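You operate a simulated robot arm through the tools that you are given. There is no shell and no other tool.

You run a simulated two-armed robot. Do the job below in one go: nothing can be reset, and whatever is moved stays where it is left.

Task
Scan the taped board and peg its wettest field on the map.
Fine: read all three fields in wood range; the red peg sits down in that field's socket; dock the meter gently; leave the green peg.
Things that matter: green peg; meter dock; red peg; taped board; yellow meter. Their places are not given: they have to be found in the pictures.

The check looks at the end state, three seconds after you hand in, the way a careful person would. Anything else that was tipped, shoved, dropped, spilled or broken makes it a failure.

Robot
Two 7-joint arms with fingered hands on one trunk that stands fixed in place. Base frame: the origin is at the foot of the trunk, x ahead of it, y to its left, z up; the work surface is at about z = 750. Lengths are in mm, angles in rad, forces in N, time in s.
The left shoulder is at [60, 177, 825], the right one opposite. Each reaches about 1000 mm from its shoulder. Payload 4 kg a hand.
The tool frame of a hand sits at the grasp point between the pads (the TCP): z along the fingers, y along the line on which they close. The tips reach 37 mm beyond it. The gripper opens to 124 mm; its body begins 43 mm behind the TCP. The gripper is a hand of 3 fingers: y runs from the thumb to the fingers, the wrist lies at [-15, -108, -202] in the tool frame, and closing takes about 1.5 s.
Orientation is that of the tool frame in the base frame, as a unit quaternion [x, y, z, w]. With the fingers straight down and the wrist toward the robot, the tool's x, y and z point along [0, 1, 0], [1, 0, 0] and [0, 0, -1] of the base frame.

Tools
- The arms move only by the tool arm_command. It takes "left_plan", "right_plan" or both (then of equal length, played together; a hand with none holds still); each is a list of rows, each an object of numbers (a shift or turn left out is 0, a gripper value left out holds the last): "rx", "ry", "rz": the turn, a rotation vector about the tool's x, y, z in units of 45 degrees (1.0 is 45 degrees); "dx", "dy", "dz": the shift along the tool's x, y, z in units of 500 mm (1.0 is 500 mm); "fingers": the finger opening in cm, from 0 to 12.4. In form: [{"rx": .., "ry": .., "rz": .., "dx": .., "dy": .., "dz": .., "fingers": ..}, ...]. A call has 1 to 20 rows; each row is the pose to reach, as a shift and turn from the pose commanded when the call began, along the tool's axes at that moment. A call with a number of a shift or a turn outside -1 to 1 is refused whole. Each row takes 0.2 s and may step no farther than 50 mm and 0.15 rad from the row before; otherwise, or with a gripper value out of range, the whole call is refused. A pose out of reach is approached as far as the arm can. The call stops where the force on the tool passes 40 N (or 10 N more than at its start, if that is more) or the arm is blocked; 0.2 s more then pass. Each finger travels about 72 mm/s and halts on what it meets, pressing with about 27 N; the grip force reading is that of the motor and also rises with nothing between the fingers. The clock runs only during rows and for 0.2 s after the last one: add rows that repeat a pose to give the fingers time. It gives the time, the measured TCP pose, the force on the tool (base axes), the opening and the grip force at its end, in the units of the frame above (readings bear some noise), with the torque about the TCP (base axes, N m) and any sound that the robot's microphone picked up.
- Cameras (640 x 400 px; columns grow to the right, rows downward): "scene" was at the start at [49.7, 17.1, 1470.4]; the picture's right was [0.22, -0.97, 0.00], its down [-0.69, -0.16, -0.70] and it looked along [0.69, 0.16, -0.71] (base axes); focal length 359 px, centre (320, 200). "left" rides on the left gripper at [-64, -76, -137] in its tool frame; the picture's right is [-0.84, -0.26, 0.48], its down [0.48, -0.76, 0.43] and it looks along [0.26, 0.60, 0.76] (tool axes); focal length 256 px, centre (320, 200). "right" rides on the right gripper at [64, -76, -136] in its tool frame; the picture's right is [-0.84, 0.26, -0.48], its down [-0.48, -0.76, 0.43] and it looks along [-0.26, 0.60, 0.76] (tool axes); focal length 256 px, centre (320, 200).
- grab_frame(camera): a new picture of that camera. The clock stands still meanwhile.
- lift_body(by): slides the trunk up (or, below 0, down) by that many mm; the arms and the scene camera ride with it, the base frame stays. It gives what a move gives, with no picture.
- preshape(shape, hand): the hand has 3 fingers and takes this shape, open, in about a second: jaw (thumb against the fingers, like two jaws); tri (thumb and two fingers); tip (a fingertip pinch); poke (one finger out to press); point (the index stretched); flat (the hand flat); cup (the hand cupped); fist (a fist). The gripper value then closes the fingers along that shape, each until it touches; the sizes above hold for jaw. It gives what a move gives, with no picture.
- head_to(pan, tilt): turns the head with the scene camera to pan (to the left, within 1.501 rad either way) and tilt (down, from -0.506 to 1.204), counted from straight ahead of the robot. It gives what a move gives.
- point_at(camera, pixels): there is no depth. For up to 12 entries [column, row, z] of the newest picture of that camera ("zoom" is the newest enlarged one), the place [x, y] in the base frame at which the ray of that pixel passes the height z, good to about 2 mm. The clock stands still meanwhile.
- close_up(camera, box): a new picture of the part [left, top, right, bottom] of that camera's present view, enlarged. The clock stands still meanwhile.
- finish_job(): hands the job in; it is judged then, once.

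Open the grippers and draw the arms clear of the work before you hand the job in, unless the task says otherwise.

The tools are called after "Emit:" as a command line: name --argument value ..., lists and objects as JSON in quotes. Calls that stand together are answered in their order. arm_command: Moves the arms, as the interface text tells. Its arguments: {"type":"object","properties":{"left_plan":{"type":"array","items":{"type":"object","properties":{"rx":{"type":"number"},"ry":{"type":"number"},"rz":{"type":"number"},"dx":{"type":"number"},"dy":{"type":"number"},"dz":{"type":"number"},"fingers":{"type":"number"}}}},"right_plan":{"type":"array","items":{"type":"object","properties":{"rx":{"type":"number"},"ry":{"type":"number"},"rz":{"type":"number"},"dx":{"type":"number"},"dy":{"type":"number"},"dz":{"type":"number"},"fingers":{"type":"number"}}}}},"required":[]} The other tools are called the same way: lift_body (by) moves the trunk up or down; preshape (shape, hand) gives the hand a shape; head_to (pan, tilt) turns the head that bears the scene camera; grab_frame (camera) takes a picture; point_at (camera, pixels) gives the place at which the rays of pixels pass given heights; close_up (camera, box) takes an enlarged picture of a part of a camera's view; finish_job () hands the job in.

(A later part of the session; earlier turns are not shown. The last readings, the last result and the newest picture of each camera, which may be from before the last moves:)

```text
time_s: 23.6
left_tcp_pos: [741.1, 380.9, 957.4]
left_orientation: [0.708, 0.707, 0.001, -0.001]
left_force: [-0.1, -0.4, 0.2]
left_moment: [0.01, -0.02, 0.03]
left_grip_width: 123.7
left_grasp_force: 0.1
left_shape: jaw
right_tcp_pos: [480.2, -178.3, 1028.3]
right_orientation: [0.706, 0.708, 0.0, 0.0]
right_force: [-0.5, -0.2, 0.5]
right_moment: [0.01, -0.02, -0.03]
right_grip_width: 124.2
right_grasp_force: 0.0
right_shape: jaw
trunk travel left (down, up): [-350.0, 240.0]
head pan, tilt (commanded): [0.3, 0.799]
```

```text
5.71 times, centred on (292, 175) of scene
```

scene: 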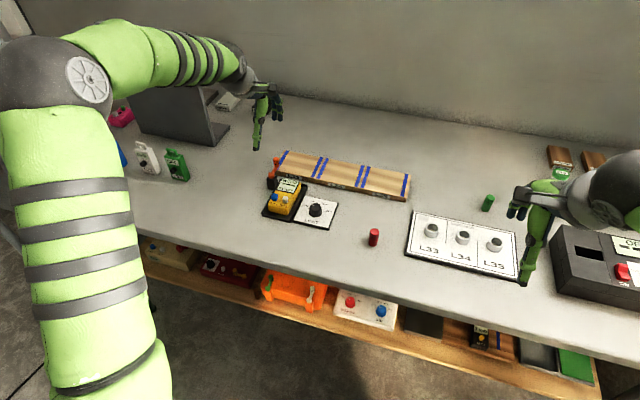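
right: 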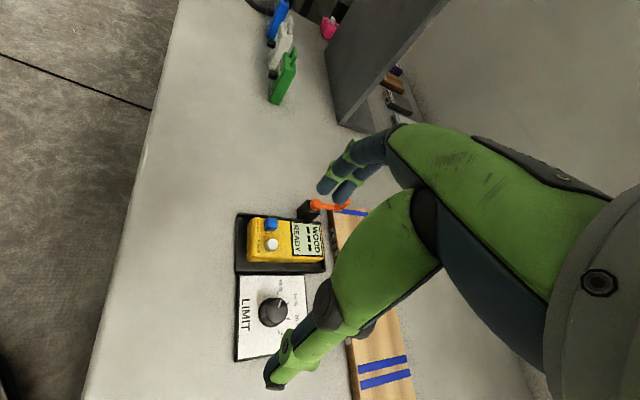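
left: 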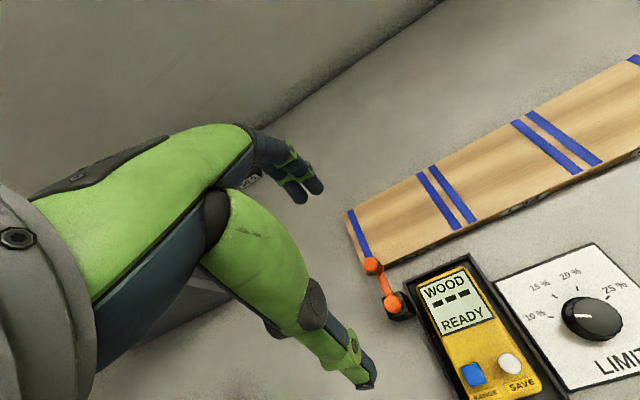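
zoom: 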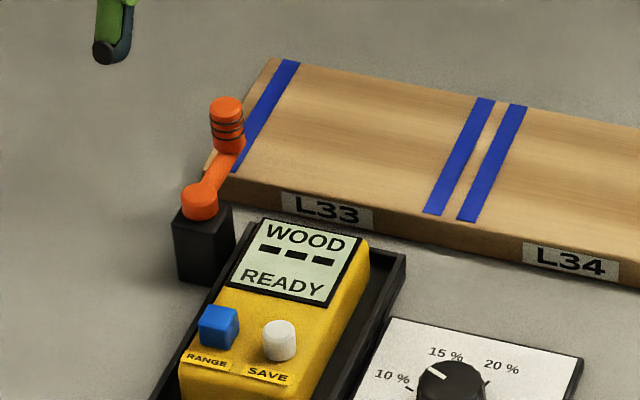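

Now I query the display corners in the scene zoom, then retake the left zoom and query the same corners.

Emit:
point_at --camera "zoom" --pixels '[[361, 238, 780], [361, 238, 790], [330, 306, 780], [330, 306, 790], [228, 287, 780], [228, 287, 790], [262, 219, 780], [262, 219, 790], [200, 188, 800], [226, 105, 820], [226, 105, 830], [230, 150, 800]]'

Emit:
close_up --camera "left" --box '[368, 240, 608, 400]'

Emit:
point_at --camera "zoom" --pixels '[[262, 72, 780], [262, 72, 790], [338, 195, 780], [338, 195, 790], [203, 242, 780], [203, 242, 790], [150, 118, 780], [150, 118, 790], [272, 66, 784], [140, 118, 784], [458, 372, 784], [280, 398, 784]]'

```text
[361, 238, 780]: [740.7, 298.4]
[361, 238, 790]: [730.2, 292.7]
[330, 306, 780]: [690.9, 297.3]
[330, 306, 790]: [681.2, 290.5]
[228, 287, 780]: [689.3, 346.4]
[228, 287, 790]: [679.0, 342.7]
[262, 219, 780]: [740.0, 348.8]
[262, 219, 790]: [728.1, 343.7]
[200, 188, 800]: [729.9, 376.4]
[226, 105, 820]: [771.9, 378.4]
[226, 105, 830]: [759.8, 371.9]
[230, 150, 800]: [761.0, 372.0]
```

```text
2.50 times, centred on (488, 320) of left
```

zoom: 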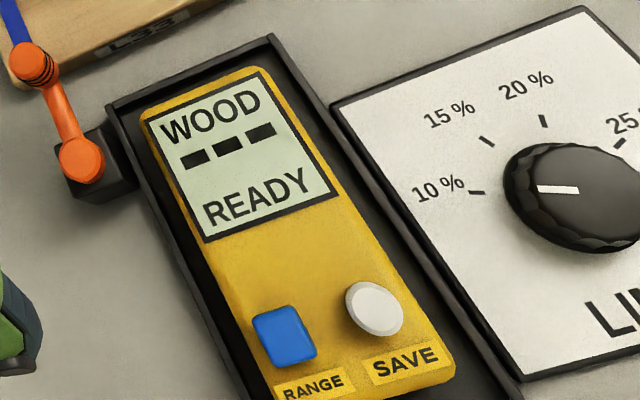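

```text
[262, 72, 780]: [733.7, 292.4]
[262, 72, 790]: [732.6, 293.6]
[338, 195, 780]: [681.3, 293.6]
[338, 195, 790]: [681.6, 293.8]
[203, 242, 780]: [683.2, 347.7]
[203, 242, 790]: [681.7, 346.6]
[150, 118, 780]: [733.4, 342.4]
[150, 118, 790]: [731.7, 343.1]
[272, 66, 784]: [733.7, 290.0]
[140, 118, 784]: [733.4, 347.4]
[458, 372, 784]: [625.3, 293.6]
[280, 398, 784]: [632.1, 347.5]
```

Solving both views gives the meter's top at z≈788, with x≈627–736 and y≈290–348, so its centre is (682,319). The 110 mm length fits the 124 mm opening, so I move the left hand over it at z≈880.

Emit:
arm_command --left_plan '[{"dx": -0.06, "dy": -0.06}, {"dx": -0.124, "dy": -0.118}, {"dx": -0.124, "dy": -0.118, "dz": 0.08}, {"dx": -0.124, "dy": -0.118, "dz": 0.155}, {"dx": -0.124, "dy": -0.118, "dz": 0.155}]'

Emit:
close_up --camera "scene" --box '[230, 130, 350, 210]'

Emit:
grab_frame --camera "left"

```text
time_s: 24.8
left_tcp_pos: [677.3, 320.9, 880.6]
left_orientation: [0.707, 0.707, -0.001, 0.0]
left_force: [-0.4, 0.3, 0.8]
left_moment: [0.02, -0.01, 0.02]
left_grip_width: 123.9
left_grasp_force: 0.1
left_shape: jaw
right_tcp_pos: [479.8, -179.8, 1028.1]
right_orientation: [0.706, 0.708, 0.0, 0.001]
right_force: [-0.2, -0.3, 0.5]
right_moment: [0.04, -0.03, 0.01]
right_grip_width: 124.0
right_grasp_force: 0.1
right_shape: jaw
trunk travel left (down, up): [-350.0, 240.0]
head pan, tilt (commanded): [0.3, 0.799]
```

```text
5.00 times, centred on (290, 170) of scene
```

zoom: 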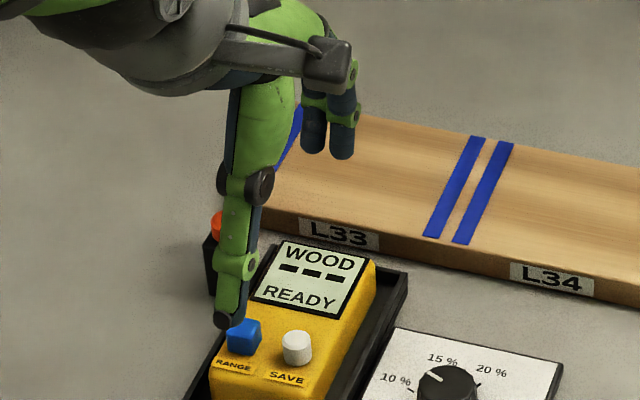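

```text
taken
```

left: 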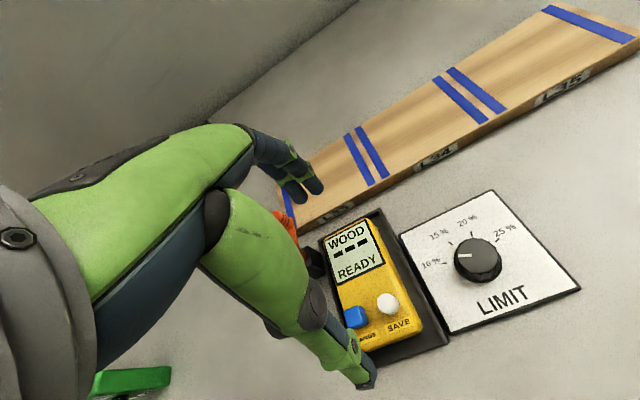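

The hand is right above the meter, with thumb on the near side and fingers on the far side. I descend partway to z≈840 with a small +4 mm x correction and re-check.

Emit:
arm_command --left_plan '[{"dx": -0.003, "dy": 0.008, "dz": 0.04}, {"dx": -0.003, "dy": 0.008, "dz": 0.08}, {"dx": -0.003, "dy": 0.008, "dz": 0.08}]'

Emit:
close_up --camera "scene" --box '[230, 130, 350, 210]'

Emit:
close_up --camera "left" --box '[260, 160, 500, 400]'

```text
time_s: 25.6
left_tcp_pos: [684.6, 318.4, 842.0]
left_orientation: [0.707, 0.707, 0.001, 0.001]
left_force: [0.7, -0.4, 0.1]
left_moment: [0.02, -0.01, 0.0]
left_grip_width: 124.2
left_grasp_force: 0.1
left_shape: jaw
right_tcp_pos: [479.9, -180.1, 1029.0]
right_orientation: [0.706, 0.708, 0.001, 0.0]
right_force: [0.1, -0.1, 0.5]
right_moment: [-0.02, -0.02, 0.0]
right_grip_width: 124.1
right_grasp_force: 0.1
right_shape: jaw
trunk travel left (down, up): [-350.0, 240.0]
head pan, tilt (commanded): [0.3, 0.799]
```

```text
5.00 times, centred on (290, 170) of scene
```

zoom: 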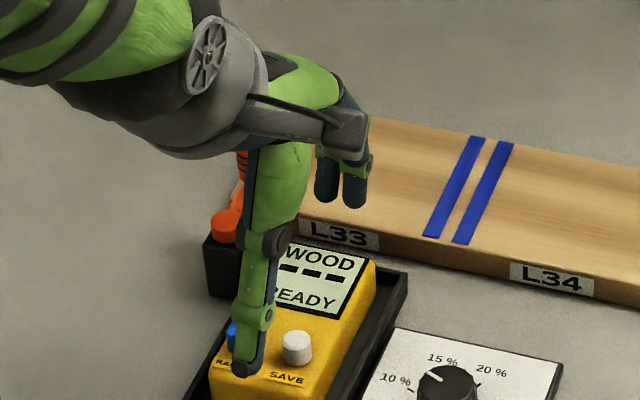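

```text
1.67 times, centred on (380, 280) of left
```

zoom: 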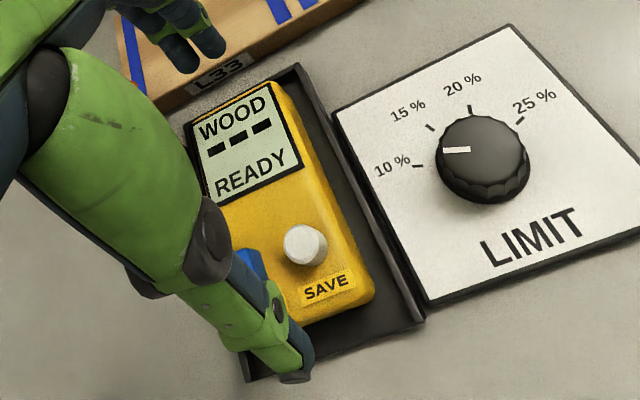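

Measured x drifted to 684.6; I shift back 3 mm and let it settle to get a clean reading before descending.

Emit:
arm_command --left_plan '[{"dy": -0.007}, {"dy": -0.007}, {"dy": -0.007}]'

Emit:
close_up --camera "left" --box '[320, 200, 520, 400]'

```text
time_s: 26.4
left_tcp_pos: [679.7, 318.8, 840.7]
left_orientation: [0.707, 0.707, 0.0, -0.001]
left_force: [-0.3, -0.4, 0.6]
left_moment: [0.01, 0.0, -0.04]
left_grip_width: 123.5
left_grasp_force: 0.0
left_shape: jaw
right_tcp_pos: [480.6, -180.5, 1028.3]
right_orientation: [0.706, 0.708, 0.0, 0.0]
right_force: [-0.1, 0.2, 0.7]
right_moment: [0.01, -0.03, 0.0]
right_grip_width: 124.0
right_grasp_force: 0.0
right_shape: jaw
trunk travel left (down, up): [-350.0, 240.0]
head pan, tilt (commanded): [0.3, 0.799]
```

```text
2.00 times, centred on (420, 300) of left
```

zoom: 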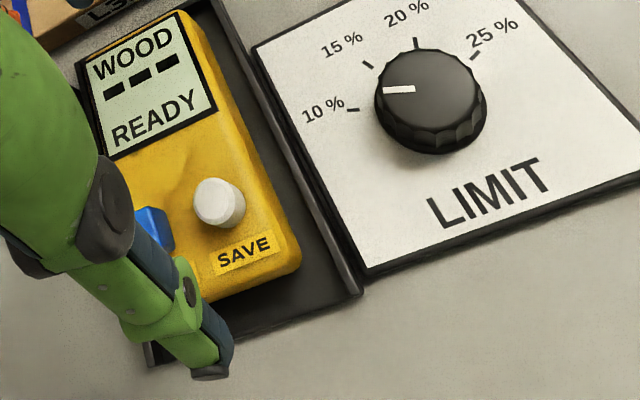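

I check the meter's front and back edges and side edges in this closer view.

Emit:
point_at --camera "zoom" --pixels '[[300, 262, 784], [300, 272, 770], [205, 300, 770], [190, 12, 784], [196, 12, 788], [298, 240, 784], [245, 222, 788], [362, 293, 752], [210, 378, 803], [210, 378, 820]]'

```text
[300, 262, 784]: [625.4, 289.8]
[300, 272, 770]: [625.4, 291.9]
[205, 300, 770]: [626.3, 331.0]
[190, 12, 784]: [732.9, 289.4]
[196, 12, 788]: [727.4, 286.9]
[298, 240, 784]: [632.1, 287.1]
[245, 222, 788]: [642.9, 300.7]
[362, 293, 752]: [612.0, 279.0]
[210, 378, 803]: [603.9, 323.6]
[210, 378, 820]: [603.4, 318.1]
```

The meter runs x≈625–735, centre (680,319); the fingers sit a little toward +y, so I shift y by -5 mm and descend to z≈803, keeping tips just above the tray wall.

Emit:
arm_command --left_plan '[{"dx": -0.01, "dz": 0.02}, {"dx": -0.01, "dz": 0.04}, {"dx": -0.01, "dz": 0.06}, {"dx": -0.01, "dz": 0.075}, {"dx": -0.01, "dz": 0.075}]'

Emit:
close_up --camera "scene" --box '[230, 130, 350, 210]'

Emit:
close_up --camera "left" --box '[260, 160, 500, 400]'

```text
time_s: 27.6
left_tcp_pos: [680.2, 313.9, 803.4]
left_orientation: [0.708, 0.707, 0.001, 0.0]
left_force: [-0.2, -0.8, 1.9]
left_moment: [0.02, -0.05, -0.02]
left_grip_width: 124.0
left_grasp_force: 0.0
left_shape: jaw
right_tcp_pos: [479.7, -179.7, 1028.9]
right_orientation: [0.707, 0.708, 0.001, -0.001]
right_force: [0.6, -0.1, -0.6]
right_moment: [-0.01, -0.01, -0.02]
right_grip_width: 124.0
right_grasp_force: 0.0
right_shape: jaw
trunk travel left (down, up): [-350.0, 240.0]
head pan, tilt (commanded): [0.3, 0.799]
```

```text
5.00 times, centred on (290, 170) of scene
```

zoom: 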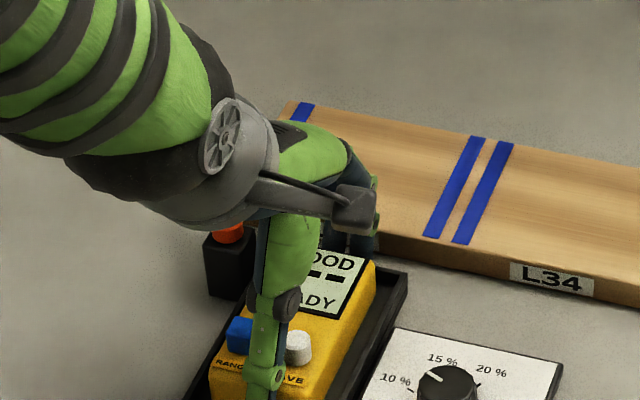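

```text
1.67 times, centred on (380, 280) of left
```

zoom: 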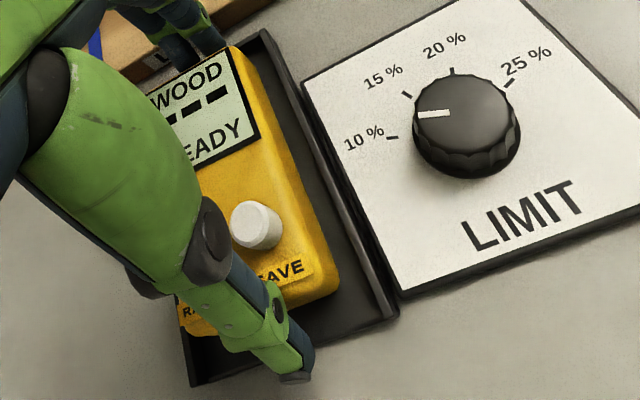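

I'm in position, but I want to check the thumb's slope relative to the meter's front face and the buttons before closing, so I zoom on the thumb in both cameras.

Emit:
close_up --camera "scene" --box '[255, 165, 330, 215]'

Emit:
point_at --camera "zoom" --pixels '[[320, 200, 788], [320, 200, 800]]'

Emit:
close_up --camera "left" --box '[280, 240, 440, 400]'

```text
8.00 times, centred on (292, 190) of scene
```

zoom: 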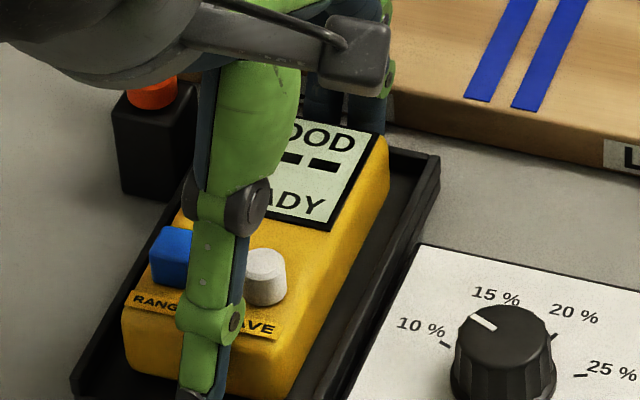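

```text
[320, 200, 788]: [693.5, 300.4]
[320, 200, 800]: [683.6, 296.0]
```

```text
2.50 times, centred on (360, 320) of left
```

zoom: 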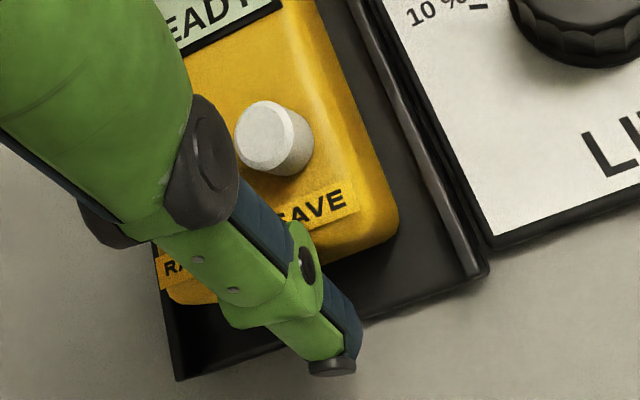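

I triangulate the thumb's lower joint and knuckle from both views.

Emit:
point_at --camera "zoom" --pixels '[[308, 265, 780], [308, 265, 800], [308, 265, 820], [212, 150, 810], [212, 150, 830], [212, 150, 850], [335, 366, 760], [335, 366, 775]]'

Emit:
close_up --camera "scene" --box '[255, 165, 330, 215]'

Emit:
point_at --camera "zoom" --pixels '[[235, 322, 780], [235, 322, 800], [235, 322, 820], [252, 205, 810], [252, 205, 830], [252, 205, 850], [198, 394, 760], [198, 394, 775]]'

```text
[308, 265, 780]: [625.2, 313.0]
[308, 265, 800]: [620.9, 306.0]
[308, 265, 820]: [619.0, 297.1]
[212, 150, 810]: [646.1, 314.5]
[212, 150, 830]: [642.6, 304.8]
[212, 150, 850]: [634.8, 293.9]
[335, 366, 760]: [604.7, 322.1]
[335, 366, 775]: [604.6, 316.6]
```

```text
8.00 times, centred on (292, 190) of scene
```

zoom: 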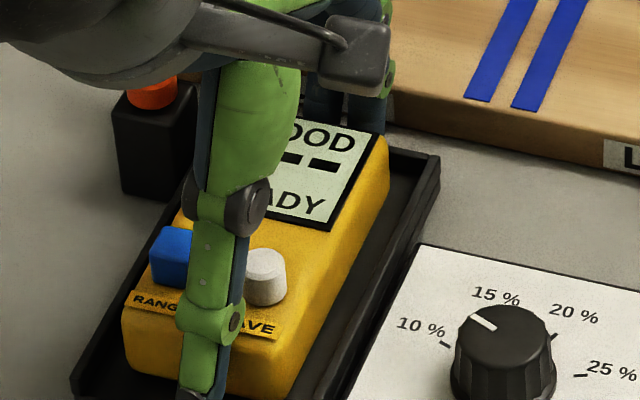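

```text
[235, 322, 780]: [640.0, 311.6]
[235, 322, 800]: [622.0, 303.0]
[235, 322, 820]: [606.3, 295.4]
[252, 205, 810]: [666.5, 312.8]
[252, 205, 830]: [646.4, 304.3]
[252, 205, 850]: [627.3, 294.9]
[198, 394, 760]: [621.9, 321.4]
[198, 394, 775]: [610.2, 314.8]
```

At full opening the thumb slants outward (knuckle (641,836), tip (605,776)), so the long-axis grip would only catch the top edges. I will grip across the 60 mm width instead with a tilted, turned hand; raising the trunk 150 mm lifts the hand straight off and eases the reach.

Emit:
lift_body --by 150

Emit:
grab_frame --camera "scene"

```text
time_s: 29.3
left_tcp_pos: [679.5, 314.3, 953.1]
left_orientation: [0.707, 0.707, 0.0, 0.0]
left_force: [0.6, 0.4, 0.0]
left_moment: [0.03, -0.04, -0.03]
left_grip_width: 123.9
left_grasp_force: 0.0
left_shape: jaw
right_tcp_pos: [480.7, -179.9, 1177.7]
right_orientation: [0.706, 0.708, 0.001, 0.0]
right_force: [0.7, 0.6, -0.2]
right_moment: [0.02, 0.01, 0.06]
right_grip_width: 123.9
right_grasp_force: 0.1
right_shape: jaw
trunk travel left (down, up): [-500.0, 90.0]
head pan, tilt (commanded): [0.3, 0.799]
```

```text
taken
```

scene: 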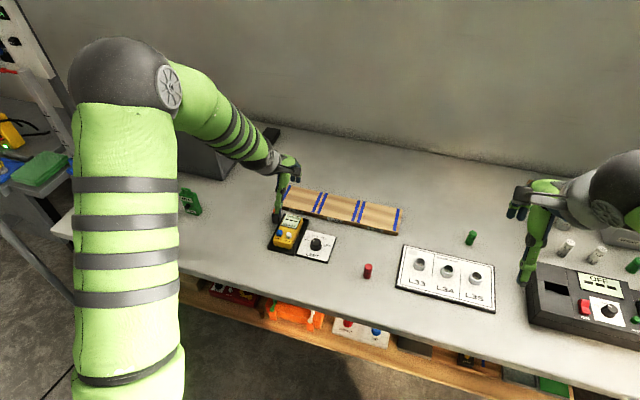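

The meter is still in place. I now turn the left hand toward the tilted side-grip pose (first half), staying above the meter and drawing back slightly.

Emit:
arm_command --left_plan '[{"rx": -0.051, "ry": 0.051, "rz": 0.161, "dy": -0.02, "dz": -0.02}, {"rx": -0.102, "ry": 0.102, "rz": 0.322, "dy": -0.04, "dz": -0.04}, {"rx": -0.152, "ry": 0.152, "rz": 0.483, "dy": -0.06, "dz": -0.05}, {"rx": -0.203, "ry": 0.203, "rz": 0.644, "dy": -0.08, "dz": -0.05}, {"rx": -0.254, "ry": 0.254, "rz": 0.805, "dy": -0.09, "dz": -0.05}, {"rx": -0.305, "ry": 0.305, "rz": 0.966, "dy": -0.1, "dz": -0.05}]'

Emit:
grab_frame --camera "scene"

```text
time_s: 30.7
left_tcp_pos: [630.3, 313.8, 979.3]
left_orientation: [0.908, 0.386, 0.166, 0.001]
left_force: [0.3, -0.6, 0.4]
left_moment: [0.0, 0.04, 0.03]
left_grip_width: 124.1
left_grasp_force: 0.1
left_shape: jaw
right_tcp_pos: [479.3, -179.0, 1177.6]
right_orientation: [0.707, 0.707, 0.001, 0.0]
right_force: [-1.1, -0.3, -0.7]
right_moment: [-0.01, 0.03, -0.03]
right_grip_width: 123.9
right_grasp_force: 0.2
right_shape: jaw
trunk travel left (down, up): [-500.0, 90.0]
head pan, tilt (commanded): [0.3, 0.799]
```

```text
taken
```

scene: 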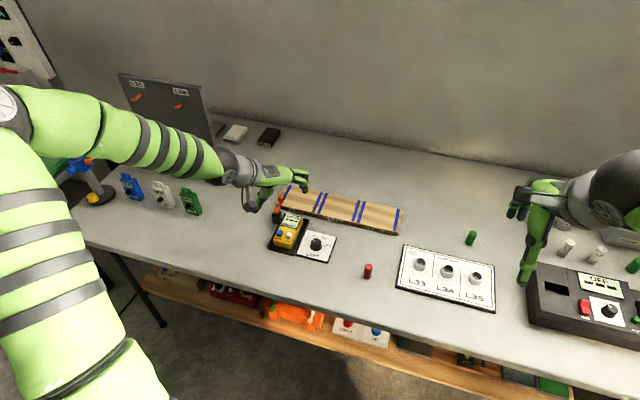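

The arm follows with the elbow swung out. I do the second half of the turn.

Emit:
arm_command --left_plan '[{"rx": -0.051, "ry": 0.051, "rz": 0.161}, {"rx": -0.102, "ry": 0.102, "rz": 0.322}, {"rx": -0.152, "ry": 0.152, "rz": 0.483}, {"rx": -0.203, "ry": 0.203, "rz": 0.644}, {"rx": -0.254, "ry": 0.254, "rz": 0.805}, {"rx": -0.305, "ry": 0.305, "rz": 0.966}]'

Emit:
grab_frame --camera "scene"

Emit:
grab_frame --camera "left"

```text
time_s: 32.1
left_tcp_pos: [628.7, 313.8, 978.4]
left_orientation: [0.953, 0.0, 0.302, 0.0]
left_force: [-1.0, -0.1, -0.8]
left_moment: [0.0, 0.0, 0.03]
left_grip_width: 123.8
left_grasp_force: 0.0
left_shape: jaw
right_tcp_pos: [480.2, -180.2, 1178.1]
right_orientation: [0.706, 0.708, 0.001, 0.0]
right_force: [0.4, -0.7, -0.2]
right_moment: [0.01, 0.05, -0.03]
right_grip_width: 124.2
right_grasp_force: 0.0
right_shape: jaw
trunk travel left (down, up): [-500.0, 90.0]
head pan, tilt (commanded): [0.3, 0.799]
```

```text
taken
```

scene: 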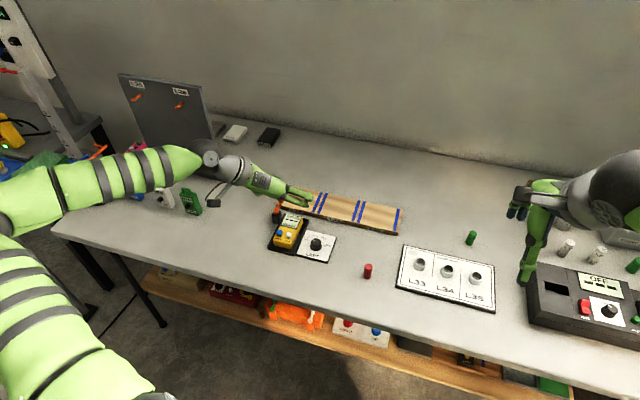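

```text
taken
```

left: 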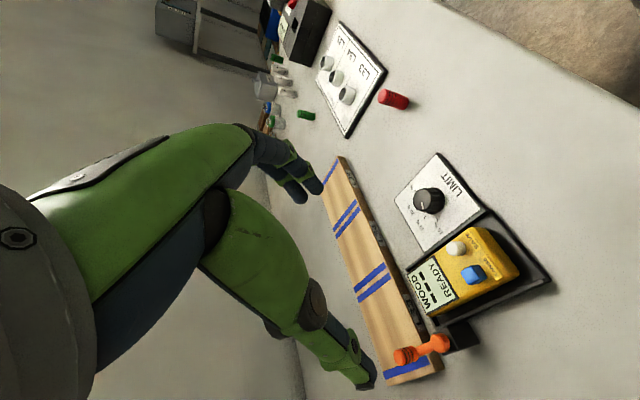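

The tilted side-grip pose is reached exactly (tilt 35°), and the left camera now even sees the display. I set the opening to 85 mm while approaching to about (662,319,880).

Emit:
arm_command --left_plan '[{"dx": -0.015, "dy": -0.003, "dz": 0.05, "fingers": 8.5}, {"dx": -0.03, "dy": -0.006, "dz": 0.1, "fingers": 8.5}, {"dx": -0.045, "dy": -0.01, "dz": 0.15, "fingers": 8.5}, {"dx": -0.059, "dy": -0.01, "dz": 0.198, "fingers": 8.5}, {"dx": -0.059, "dy": -0.01, "dz": 0.198, "fingers": 8.5}]'

Emit:
grab_frame --camera "left"

Emit:
close_up --camera "scene" --box '[210, 150, 345, 240]'

```text
time_s: 33.3
left_tcp_pos: [661.3, 318.5, 879.0]
left_orientation: [0.953, 0.0, 0.301, 0.0]
left_force: [-0.2, -0.6, 0.3]
left_moment: [0.01, -0.02, -0.05]
left_grip_width: 85.2
left_grasp_force: 0.0
left_shape: jaw
right_tcp_pos: [479.5, -180.0, 1178.2]
right_orientation: [0.707, 0.707, 0.0, 0.0]
right_force: [-0.4, 0.0, 1.0]
right_moment: [-0.01, -0.01, -0.04]
right_grip_width: 123.9
right_grasp_force: 0.1
right_shape: jaw
trunk travel left (down, up): [-500.0, 90.0]
head pan, tilt (commanded): [0.3, 0.799]
```

```text
taken
```

left: 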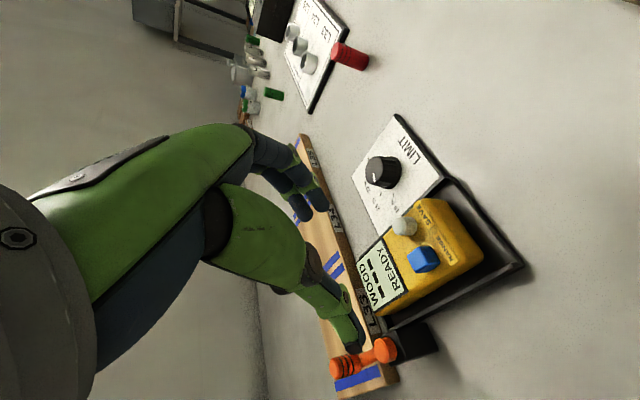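

```text
4.44 times, centred on (278, 195) of scene
```

zoom: 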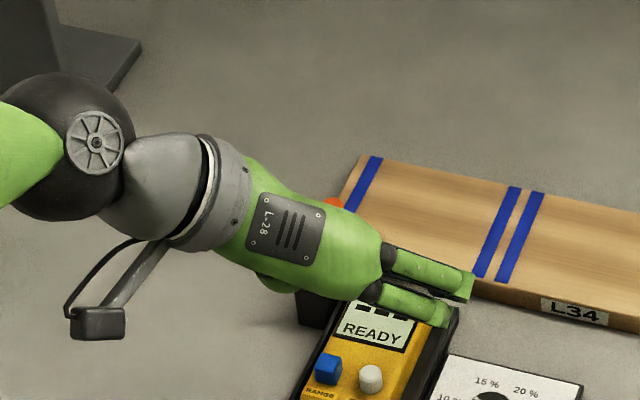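

The hand is well aligned (y=318.5). I descend to z≈818 with an opening of 80 mm and check again.

Emit:
arm_command --left_plan '[{"dx": -0.02, "dz": 0.028, "fingers": 8.0}, {"dx": -0.04, "dz": 0.057, "fingers": 8.0}, {"dx": -0.06, "dz": 0.085, "fingers": 8.0}, {"dx": -0.07, "dz": 0.1, "fingers": 8.0}, {"dx": -0.07, "dz": 0.1, "fingers": 8.0}]'

Emit:
grab_frame --camera "left"

Emit:
close_up --camera "scene" --box '[240, 170, 345, 240]'

```text
time_s: 34.5
left_tcp_pos: [661.1, 319.7, 818.6]
left_orientation: [0.953, 0.001, 0.302, 0.001]
left_force: [-0.5, 0.4, -0.1]
left_moment: [-0.02, 0.03, -0.01]
left_grip_width: 80.2
left_grasp_force: 0.0
left_shape: jaw
right_tcp_pos: [480.0, -180.0, 1178.3]
right_orientation: [0.707, 0.707, 0.0, 0.0]
right_force: [0.7, 0.8, -0.1]
right_moment: [0.02, 0.0, -0.01]
right_grip_width: 124.2
right_grasp_force: 0.1
right_shape: jaw
trunk travel left (down, up): [-500.0, 90.0]
head pan, tilt (commanded): [0.3, 0.799]
```

```text
taken
```

left: 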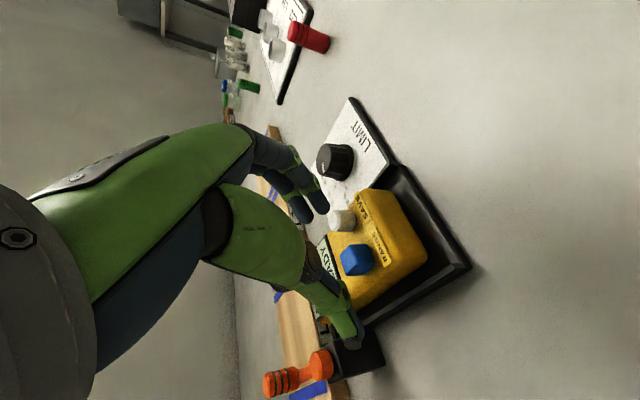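

```text
5.71 times, centred on (292, 205) of scene
```

zoom: 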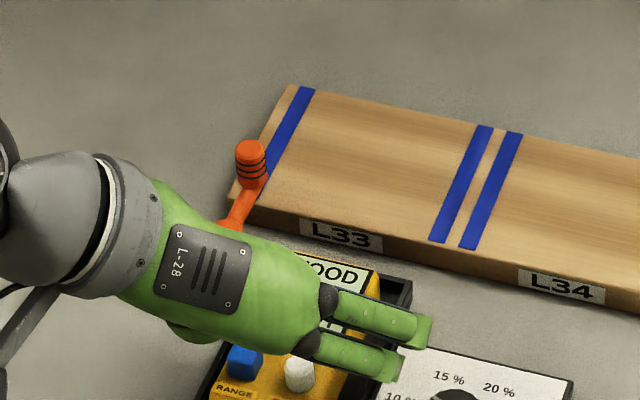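

Thumb and fingertips straddle the meter with room above the SAVE button. I descend the last 18 mm slowly to z≈800.

Emit:
arm_command --left_plan '[{"dx": -0.007, "dz": 0.01}, {"dx": -0.014, "dz": 0.02}, {"dx": -0.0207, "dz": 0.0294}, {"dx": -0.0207, "dz": 0.0294}]'

Emit:
grab_frame --camera "left"

Emit:
close_up --camera "scene" --box '[240, 170, 345, 240]'

```text
time_s: 35.5
left_tcp_pos: [661.2, 319.0, 801.5]
left_orientation: [0.953, 0.001, 0.302, 0.0]
left_force: [-1.1, 1.3, 8.1]
left_moment: [0.24, -0.01, 0.06]
left_grip_width: 81.4
left_grasp_force: 0.0
left_shape: jaw
right_tcp_pos: [478.2, -178.8, 1178.2]
right_orientation: [0.706, 0.708, 0.0, 0.0]
right_force: [-0.5, 0.0, -0.1]
right_moment: [-0.01, 0.02, -0.04]
right_grip_width: 123.9
right_grasp_force: 0.2
right_shape: jaw
trunk travel left (down, up): [-500.0, 90.0]
head pan, tilt (commanded): [0.3, 0.799]
heard: click
```

```text
taken
```

left: 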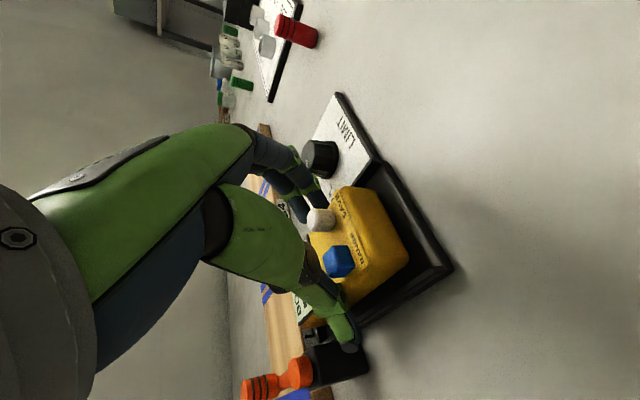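

```text
5.71 times, centred on (292, 205) of scene
```

zoom: 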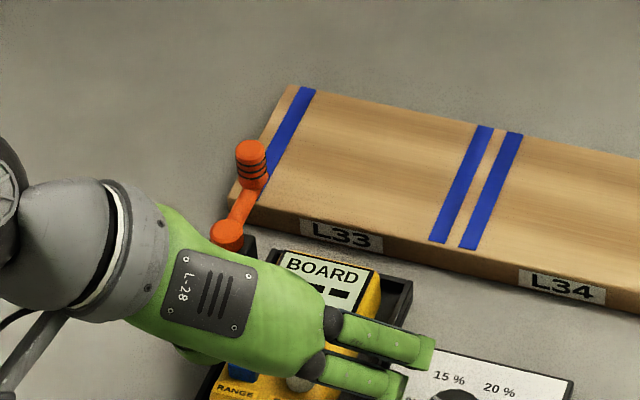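

A click was heard and the display now reads BOARD: my hand pressed the RANGE button. I lift 20 mm and look at the display.

Emit:
arm_command --left_plan '[{"dx": 0.01, "dz": -0.014}, {"dx": 0.023, "dz": -0.033}, {"dx": 0.023, "dz": -0.033}]'

Emit:
close_up --camera "scene" --box '[255, 190, 330, 240]'

Emit:
close_up --camera "left" --box '[240, 160, 480, 360]'

```text
time_s: 36.3
left_tcp_pos: [661.1, 319.6, 821.4]
left_orientation: [0.954, 0.0, 0.301, 0.001]
left_force: [-0.2, -0.5, -1.1]
left_moment: [0.02, -0.01, 0.04]
left_grip_width: 80.5
left_grasp_force: 0.1
left_shape: jaw
right_tcp_pos: [480.4, -180.7, 1177.8]
right_orientation: [0.707, 0.708, 0.0, 0.0]
right_force: [-0.3, -0.5, 0.4]
right_moment: [0.01, 0.0, -0.01]
right_grip_width: 123.9
right_grasp_force: 0.0
right_shape: jaw
trunk travel left (down, up): [-500.0, 90.0]
head pan, tilt (commanded): [0.3, 0.799]
```

```text
8.00 times, centred on (292, 215) of scene
```

zoom: 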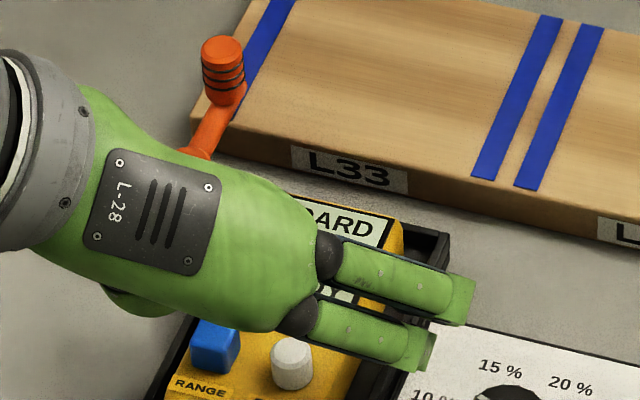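

```text
2.00 times, centred on (360, 260) of left
```

zoom: 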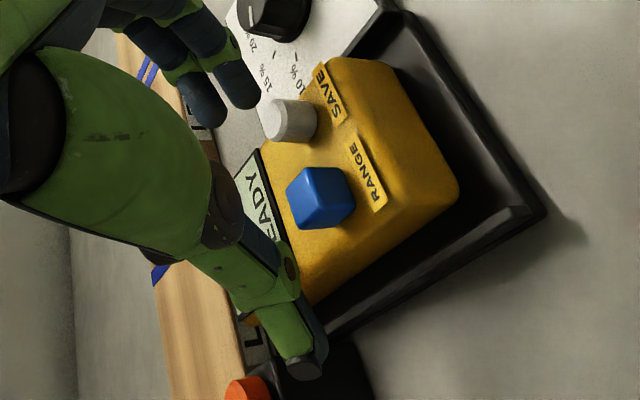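

Still BOARD / READY. I repeat the same small press with the hand to cycle the range back, then lift again and read the display.

Emit:
arm_command --left_plan '[{"dx": -0.01, "dz": 0.014}, {"dx": -0.018, "dz": 0.025}, {"dx": -0.023, "dz": 0.033}, {"dx": -0.023, "dz": 0.033}, {"dx": -0.01, "dz": 0.014}, {"dx": 0.01, "dz": -0.014}, {"dx": 0.033, "dz": -0.047}, {"dx": 0.033, "dz": -0.047}]'

Emit:
close_up --camera "scene" --box '[255, 190, 330, 240]'

Emit:
close_up --camera "left" --box '[240, 160, 480, 360]'

```text
time_s: 38.1
left_tcp_pos: [662.1, 317.5, 850.3]
left_orientation: [0.953, 0.001, 0.302, -0.001]
left_force: [0.3, 1.1, 0.0]
left_moment: [0.02, 0.01, 0.0]
left_grip_width: 80.5
left_grasp_force: 0.1
left_shape: jaw
right_tcp_pos: [479.3, -181.0, 1179.0]
right_orientation: [0.706, 0.708, 0.0, 0.0]
right_force: [1.1, 0.4, -0.7]
right_moment: [0.0, -0.01, 0.01]
right_grip_width: 123.8
right_grasp_force: 0.1
right_shape: jaw
trunk travel left (down, up): [-500.0, 90.0]
head pan, tilt (commanded): [0.3, 0.799]
heard: click
```

```text
8.00 times, centred on (292, 215) of scene
```

zoom: 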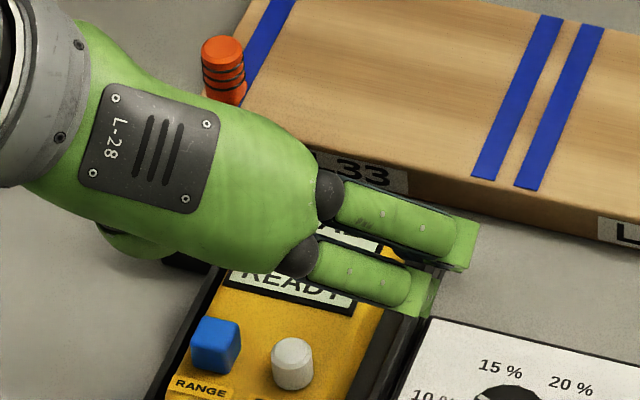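

```text
2.00 times, centred on (360, 260) of left
```

zoom: 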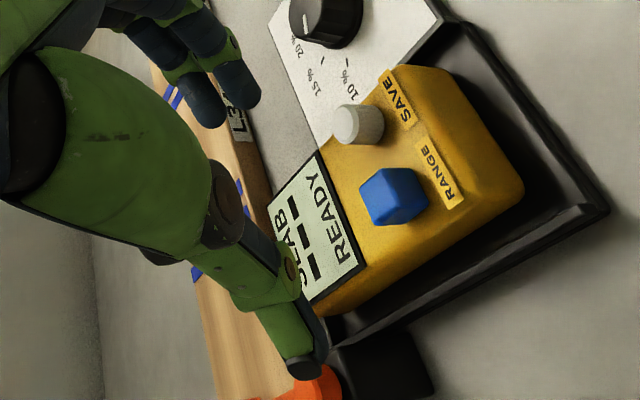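

Now it reads SLAB, so the range cycles WOOD→BOARD→SLAB. I press once more the same way and lift.

Emit:
arm_command --left_plan '[{"dx": -0.02, "dz": 0.028}, {"dx": -0.038, "dz": 0.054}, {"dx": -0.049, "dz": 0.07}, {"dx": -0.056, "dz": 0.08}, {"dx": -0.056, "dz": 0.08}, {"dx": -0.04, "dz": 0.057}, {"dx": -0.02, "dz": 0.028}, {"dx": 0, "dz": 0}, {"dx": 0.02, "dz": -0.028}, {"dx": 0.02, "dz": -0.028}]'

Emit:
close_up --camera "left" --box '[240, 160, 480, 360]'

Emit:
close_up --camera "scene" --box '[255, 190, 330, 240]'

```text
time_s: 40.3
left_tcp_pos: [663.6, 318.3, 868.3]
left_orientation: [0.953, 0.0, 0.302, 0.0]
left_force: [0.5, 0.6, 0.2]
left_moment: [0.02, 0.05, -0.01]
left_grip_width: 80.6
left_grasp_force: 0.0
left_shape: jaw
right_tcp_pos: [481.3, -179.1, 1178.1]
right_orientation: [0.706, 0.708, 0.0, 0.0]
right_force: [0.1, 1.3, -1.0]
right_moment: [-0.01, 0.02, 0.01]
right_grip_width: 123.9
right_grasp_force: 0.1
right_shape: jaw
trunk travel left (down, up): [-500.0, 90.0]
head pan, tilt (commanded): [0.3, 0.799]
```

```text
2.00 times, centred on (360, 260) of left
```

zoom: 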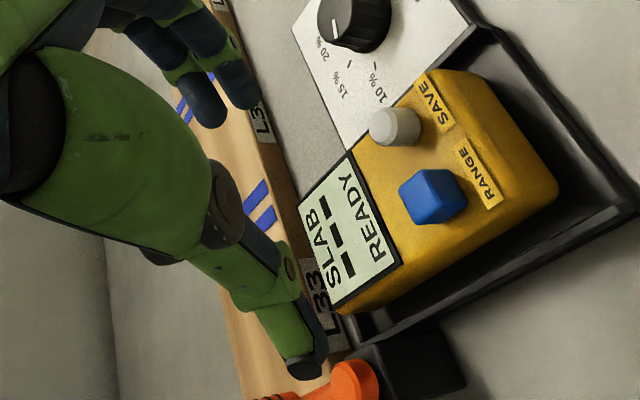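

```text
8.00 times, centred on (292, 215) of scene
```

zoom: 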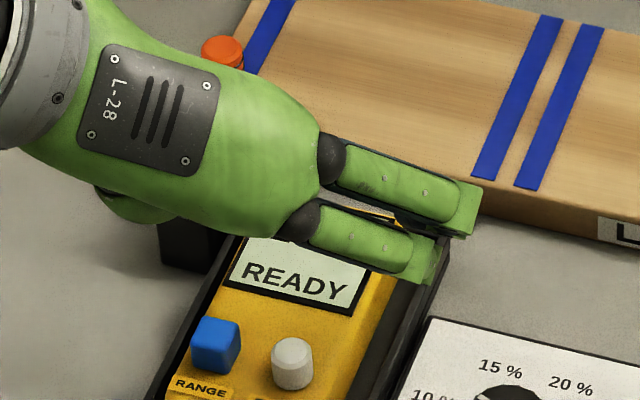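

No click that time; still SLAB. I press again about 2 mm deeper.

Emit:
arm_command --left_plan '[{"dx": -0.025, "dz": 0.036}, {"dx": -0.05, "dz": 0.071}, {"dx": -0.068, "dz": 0.096}, {"dx": -0.076, "dz": 0.108}, {"dx": -0.0805, "dz": 0.114}, {"dx": -0.0805, "dz": 0.114}, {"dx": -0.06, "dz": 0.085}, {"dx": -0.03, "dz": 0.043}, {"dx": 0, "dz": 0}, {"dx": 0, "dz": 0}]'

Emit:
close_up --camera "left" --box '[240, 160, 480, 360]'

```text
time_s: 42.5
left_tcp_pos: [662.0, 319.5, 868.1]
left_orientation: [0.954, 0.0, 0.301, 0.0]
left_force: [0.5, 0.7, -0.7]
left_moment: [-0.03, -0.01, -0.03]
left_grip_width: 80.6
left_grasp_force: 0.1
left_shape: jaw
right_tcp_pos: [479.6, -178.5, 1178.2]
right_orientation: [0.706, 0.708, 0.0, 0.0]
right_force: [0.5, 0.4, 0.4]
right_moment: [0.02, -0.03, 0.03]
right_grip_width: 124.2
right_grasp_force: 0.0
right_shape: jaw
trunk travel left (down, up): [-500.0, 90.0]
head pan, tilt (commanded): [0.3, 0.799]
heard: click
```

```text
2.00 times, centred on (360, 260) of left
```

zoom: 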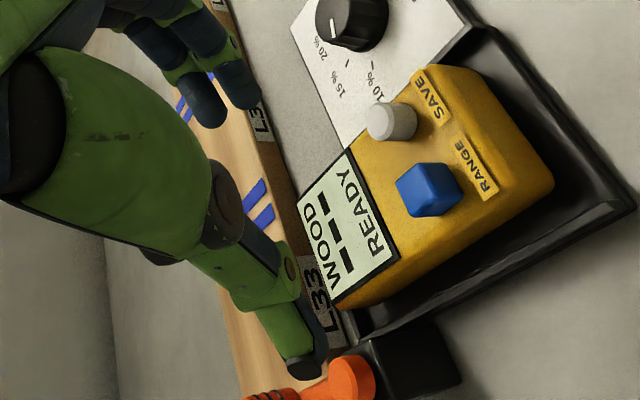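

WOOD / READY is restored. I now regrip farther forward (x≈677) so the thumb clears RANGE, with the opening at 74 mm to clear the lever block, first going to z≈830.

Emit:
arm_command --left_plan '[{"dx": 0.012, "dz": 0.02, "fingers": 7.4}, {"dx": 0.0, "dz": 0.05, "fingers": 7.4}, {"dx": -0.0192, "dz": 0.079, "fingers": 7.4}, {"dx": -0.0192, "dz": 0.079, "fingers": 7.4}]'

Emit:
grab_frame --camera "left"

Emit:
close_up --camera "scene" --box '[255, 190, 330, 240]'

```text
time_s: 43.5
left_tcp_pos: [676.5, 320.1, 829.7]
left_orientation: [0.953, 0.0, 0.302, 0.0]
left_force: [0.3, 0.0, 0.1]
left_moment: [-0.02, -0.01, -0.01]
left_grip_width: 74.3
left_grasp_force: 0.0
left_shape: jaw
right_tcp_pos: [479.6, -180.7, 1178.1]
right_orientation: [0.706, 0.708, -0.001, 0.0]
right_force: [-0.7, 0.0, -0.7]
right_moment: [0.0, 0.02, -0.02]
right_grip_width: 123.8
right_grasp_force: 0.0
right_shape: jaw
trunk travel left (down, up): [-500.0, 90.0]
head pan, tilt (commanded): [0.3, 0.799]
```

```text
taken
```

left: 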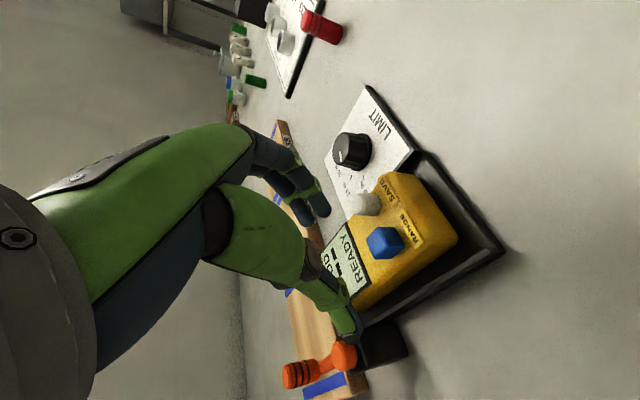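

```text
8.00 times, centred on (292, 215) of scene
```

zoom: 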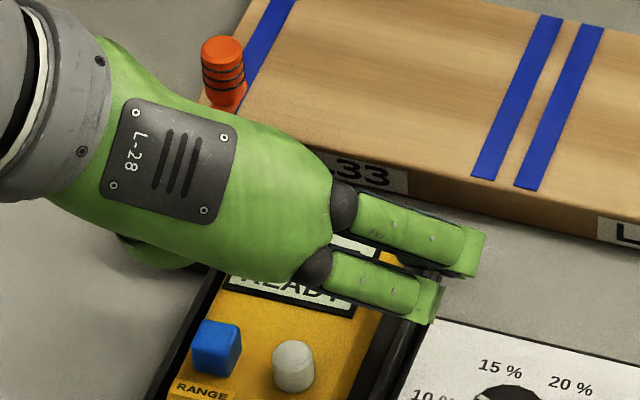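

The thumb tip passes near the lever block, so I zoom there to check the gap before descending.

Emit:
close_up --camera "left" --box '[280, 290, 440, 400]'

Emit:
point_at --camera "zoom" --pixels '[[494, 258, 790], [494, 258, 780], [420, 130, 785], [450, 355, 750], [345, 190, 800], [235, 172, 800], [250, 190, 795], [498, 258, 788], [225, 120, 800]]'

```text
3.64 times, centred on (360, 345) of left
```

zoom: 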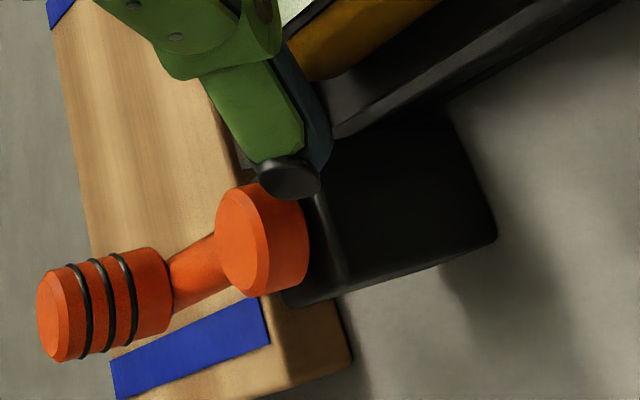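

```text
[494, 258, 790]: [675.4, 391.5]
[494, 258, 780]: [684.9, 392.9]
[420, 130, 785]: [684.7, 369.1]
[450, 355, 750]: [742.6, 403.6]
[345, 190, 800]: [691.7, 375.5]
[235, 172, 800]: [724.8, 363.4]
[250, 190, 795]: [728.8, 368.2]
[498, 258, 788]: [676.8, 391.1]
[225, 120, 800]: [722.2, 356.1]
```

I query the block's top front edge and its bottom edge.

Emit:
point_at --camera "zoom" --pixels '[[345, 283, 785], [318, 195, 785], [345, 283, 795], [318, 195, 795], [494, 238, 750], [445, 115, 750], [305, 240, 800], [222, 240, 805], [285, 195, 795], [290, 175, 795]]'

```text
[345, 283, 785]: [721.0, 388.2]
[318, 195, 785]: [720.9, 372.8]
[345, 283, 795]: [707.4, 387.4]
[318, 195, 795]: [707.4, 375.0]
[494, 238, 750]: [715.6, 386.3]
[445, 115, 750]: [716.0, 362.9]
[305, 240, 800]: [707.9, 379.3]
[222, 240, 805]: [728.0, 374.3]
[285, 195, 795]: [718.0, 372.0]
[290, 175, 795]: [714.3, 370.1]
```

The block's front face is at x≈715.5 and the thumb tip reaches x≈710. I shift back 3 mm for margin and descend to z≈800.

Emit:
arm_command --left_plan '[{"dx": -0.012, "dz": 0.008}, {"dx": -0.02, "dy": 0.001, "dz": 0.02}, {"dx": -0.03, "dy": 0.002, "dz": 0.033}, {"dx": -0.039, "dy": 0.002, "dz": 0.045}, {"dx": -0.039, "dy": 0.002, "dz": 0.045}]'

Emit:
grab_frame --camera "left"

Emit:
close_up --camera "scene" --box '[255, 190, 330, 240]'

```text
time_s: 44.7
left_tcp_pos: [675.2, 318.5, 801.1]
left_orientation: [0.953, 0.0, 0.302, 0.0]
left_force: [-4.0, 1.7, 13.3]
left_moment: [0.4, -0.01, 0.15]
left_grip_width: 76.0
left_grasp_force: 0.1
left_shape: jaw
right_tcp_pos: [478.1, -180.9, 1179.0]
right_orientation: [0.706, 0.708, 0.001, 0.0]
right_force: [0.0, -0.1, 0.4]
right_moment: [0.01, 0.0, -0.03]
right_grip_width: 123.9
right_grasp_force: 0.0
right_shape: jaw
trunk travel left (down, up): [-500.0, 90.0]
head pan, tilt (commanded): [0.3, 0.799]
```

```text
taken
```

left: 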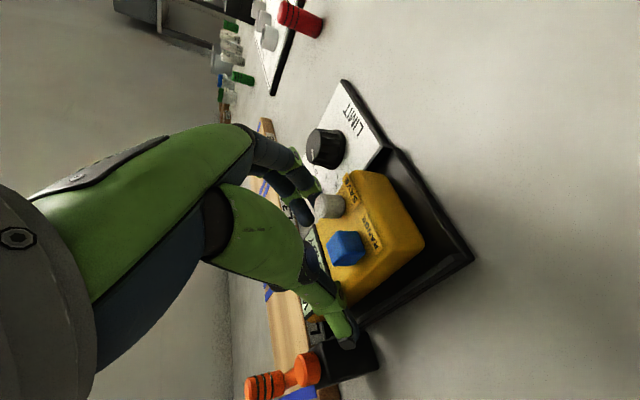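

```text
8.00 times, centred on (292, 215) of scene
```

zoom: 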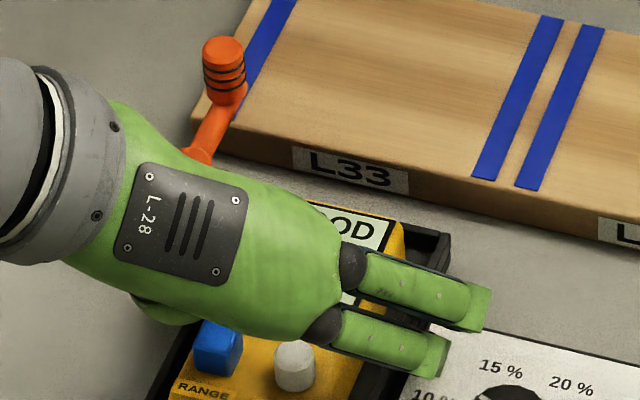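

There is a 13 N upward push centred about 30 mm to the +y side, so the thumb tip is resting on the tray's left wall. I lift 6 mm, then close the fingers on the meter's sides.

Emit:
arm_command --left_plan '[{"dx": 0.0035, "dz": -0.005}, {"dx": 0.0065, "dz": -0.0095}, {"dx": 0.0065, "dz": -0.0095}]'

Emit:
close_up --camera "left" --box '[270, 180, 430, 380]'

```text
time_s: 45.5
left_tcp_pos: [674.5, 317.3, 804.0]
left_orientation: [0.954, 0.001, 0.301, 0.0]
left_force: [0.2, 1.7, 1.0]
left_moment: [0.09, -0.04, -0.01]
left_grip_width: 75.4
left_grasp_force: 0.1
left_shape: jaw
right_tcp_pos: [479.7, -180.2, 1177.9]
right_orientation: [0.706, 0.708, 0.0, 0.0]
right_force: [0.2, 0.5, 0.8]
right_moment: [0.0, 0.01, -0.02]
right_grip_width: 123.9
right_grasp_force: 0.0
right_shape: jaw
trunk travel left (down, up): [-500.0, 90.0]
head pan, tilt (commanded): [0.3, 0.799]
```

```text
2.00 times, centred on (350, 280) of left
```

zoom: 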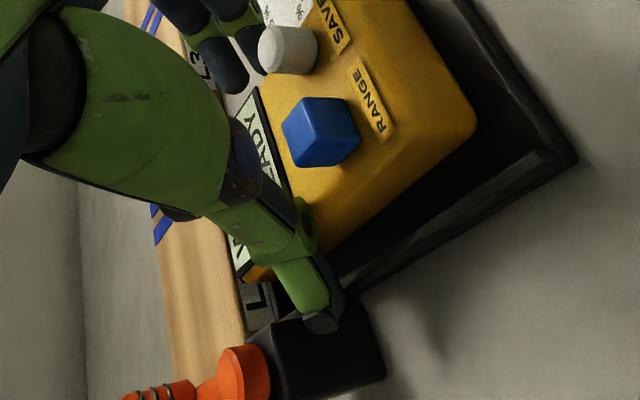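

Contact is nearly gone at z=804. I close the fingers gradually toward the meter sides.

Emit:
arm_command --left_plan '[{"fingers": 7.0}, {"fingers": 6.6}, {"fingers": 6.2}, {"fingers": 5.8}, {"fingers": 5.4}, {"fingers": 5.4}, {"fingers": 5.4}]'

Emit:
close_up --camera "left" --box '[270, 180, 430, 380]'

Emit:
close_up --camera "scene" --box '[255, 190, 330, 240]'

```text
time_s: 47.1
left_tcp_pos: [675.8, 318.0, 805.0]
left_orientation: [0.953, -0.001, 0.301, 0.0]
left_force: [-1.8, 1.0, 5.2]
left_moment: [0.07, -0.02, 0.01]
left_grip_width: 60.1
left_grasp_force: 27.1
left_shape: jaw
right_tcp_pos: [480.4, -179.7, 1178.0]
right_orientation: [0.707, 0.708, 0.0, 0.0]
right_force: [-0.1, -0.8, -0.8]
right_moment: [0.0, -0.03, 0.0]
right_grip_width: 123.9
right_grasp_force: 0.0
right_shape: jaw
trunk travel left (down, up): [-500.0, 90.0]
head pan, tilt (commanded): [0.3, 0.799]
```

```text
2.00 times, centred on (350, 280) of left
```

zoom: 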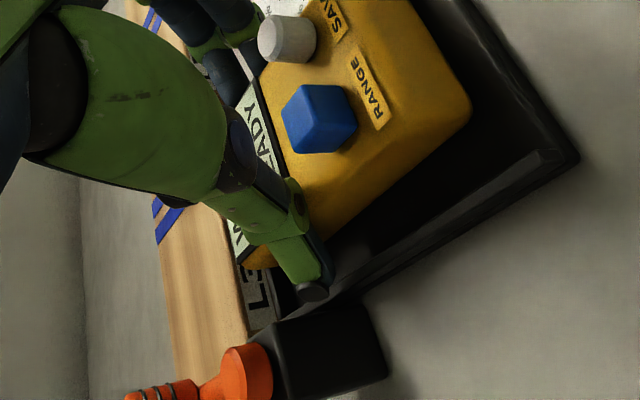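

```text
8.00 times, centred on (292, 215) of scene
```

zoom: 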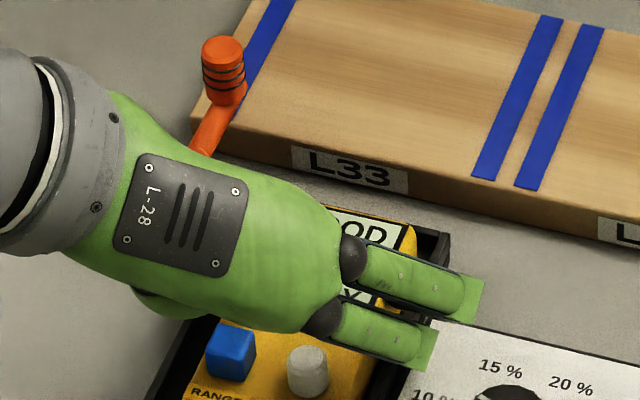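

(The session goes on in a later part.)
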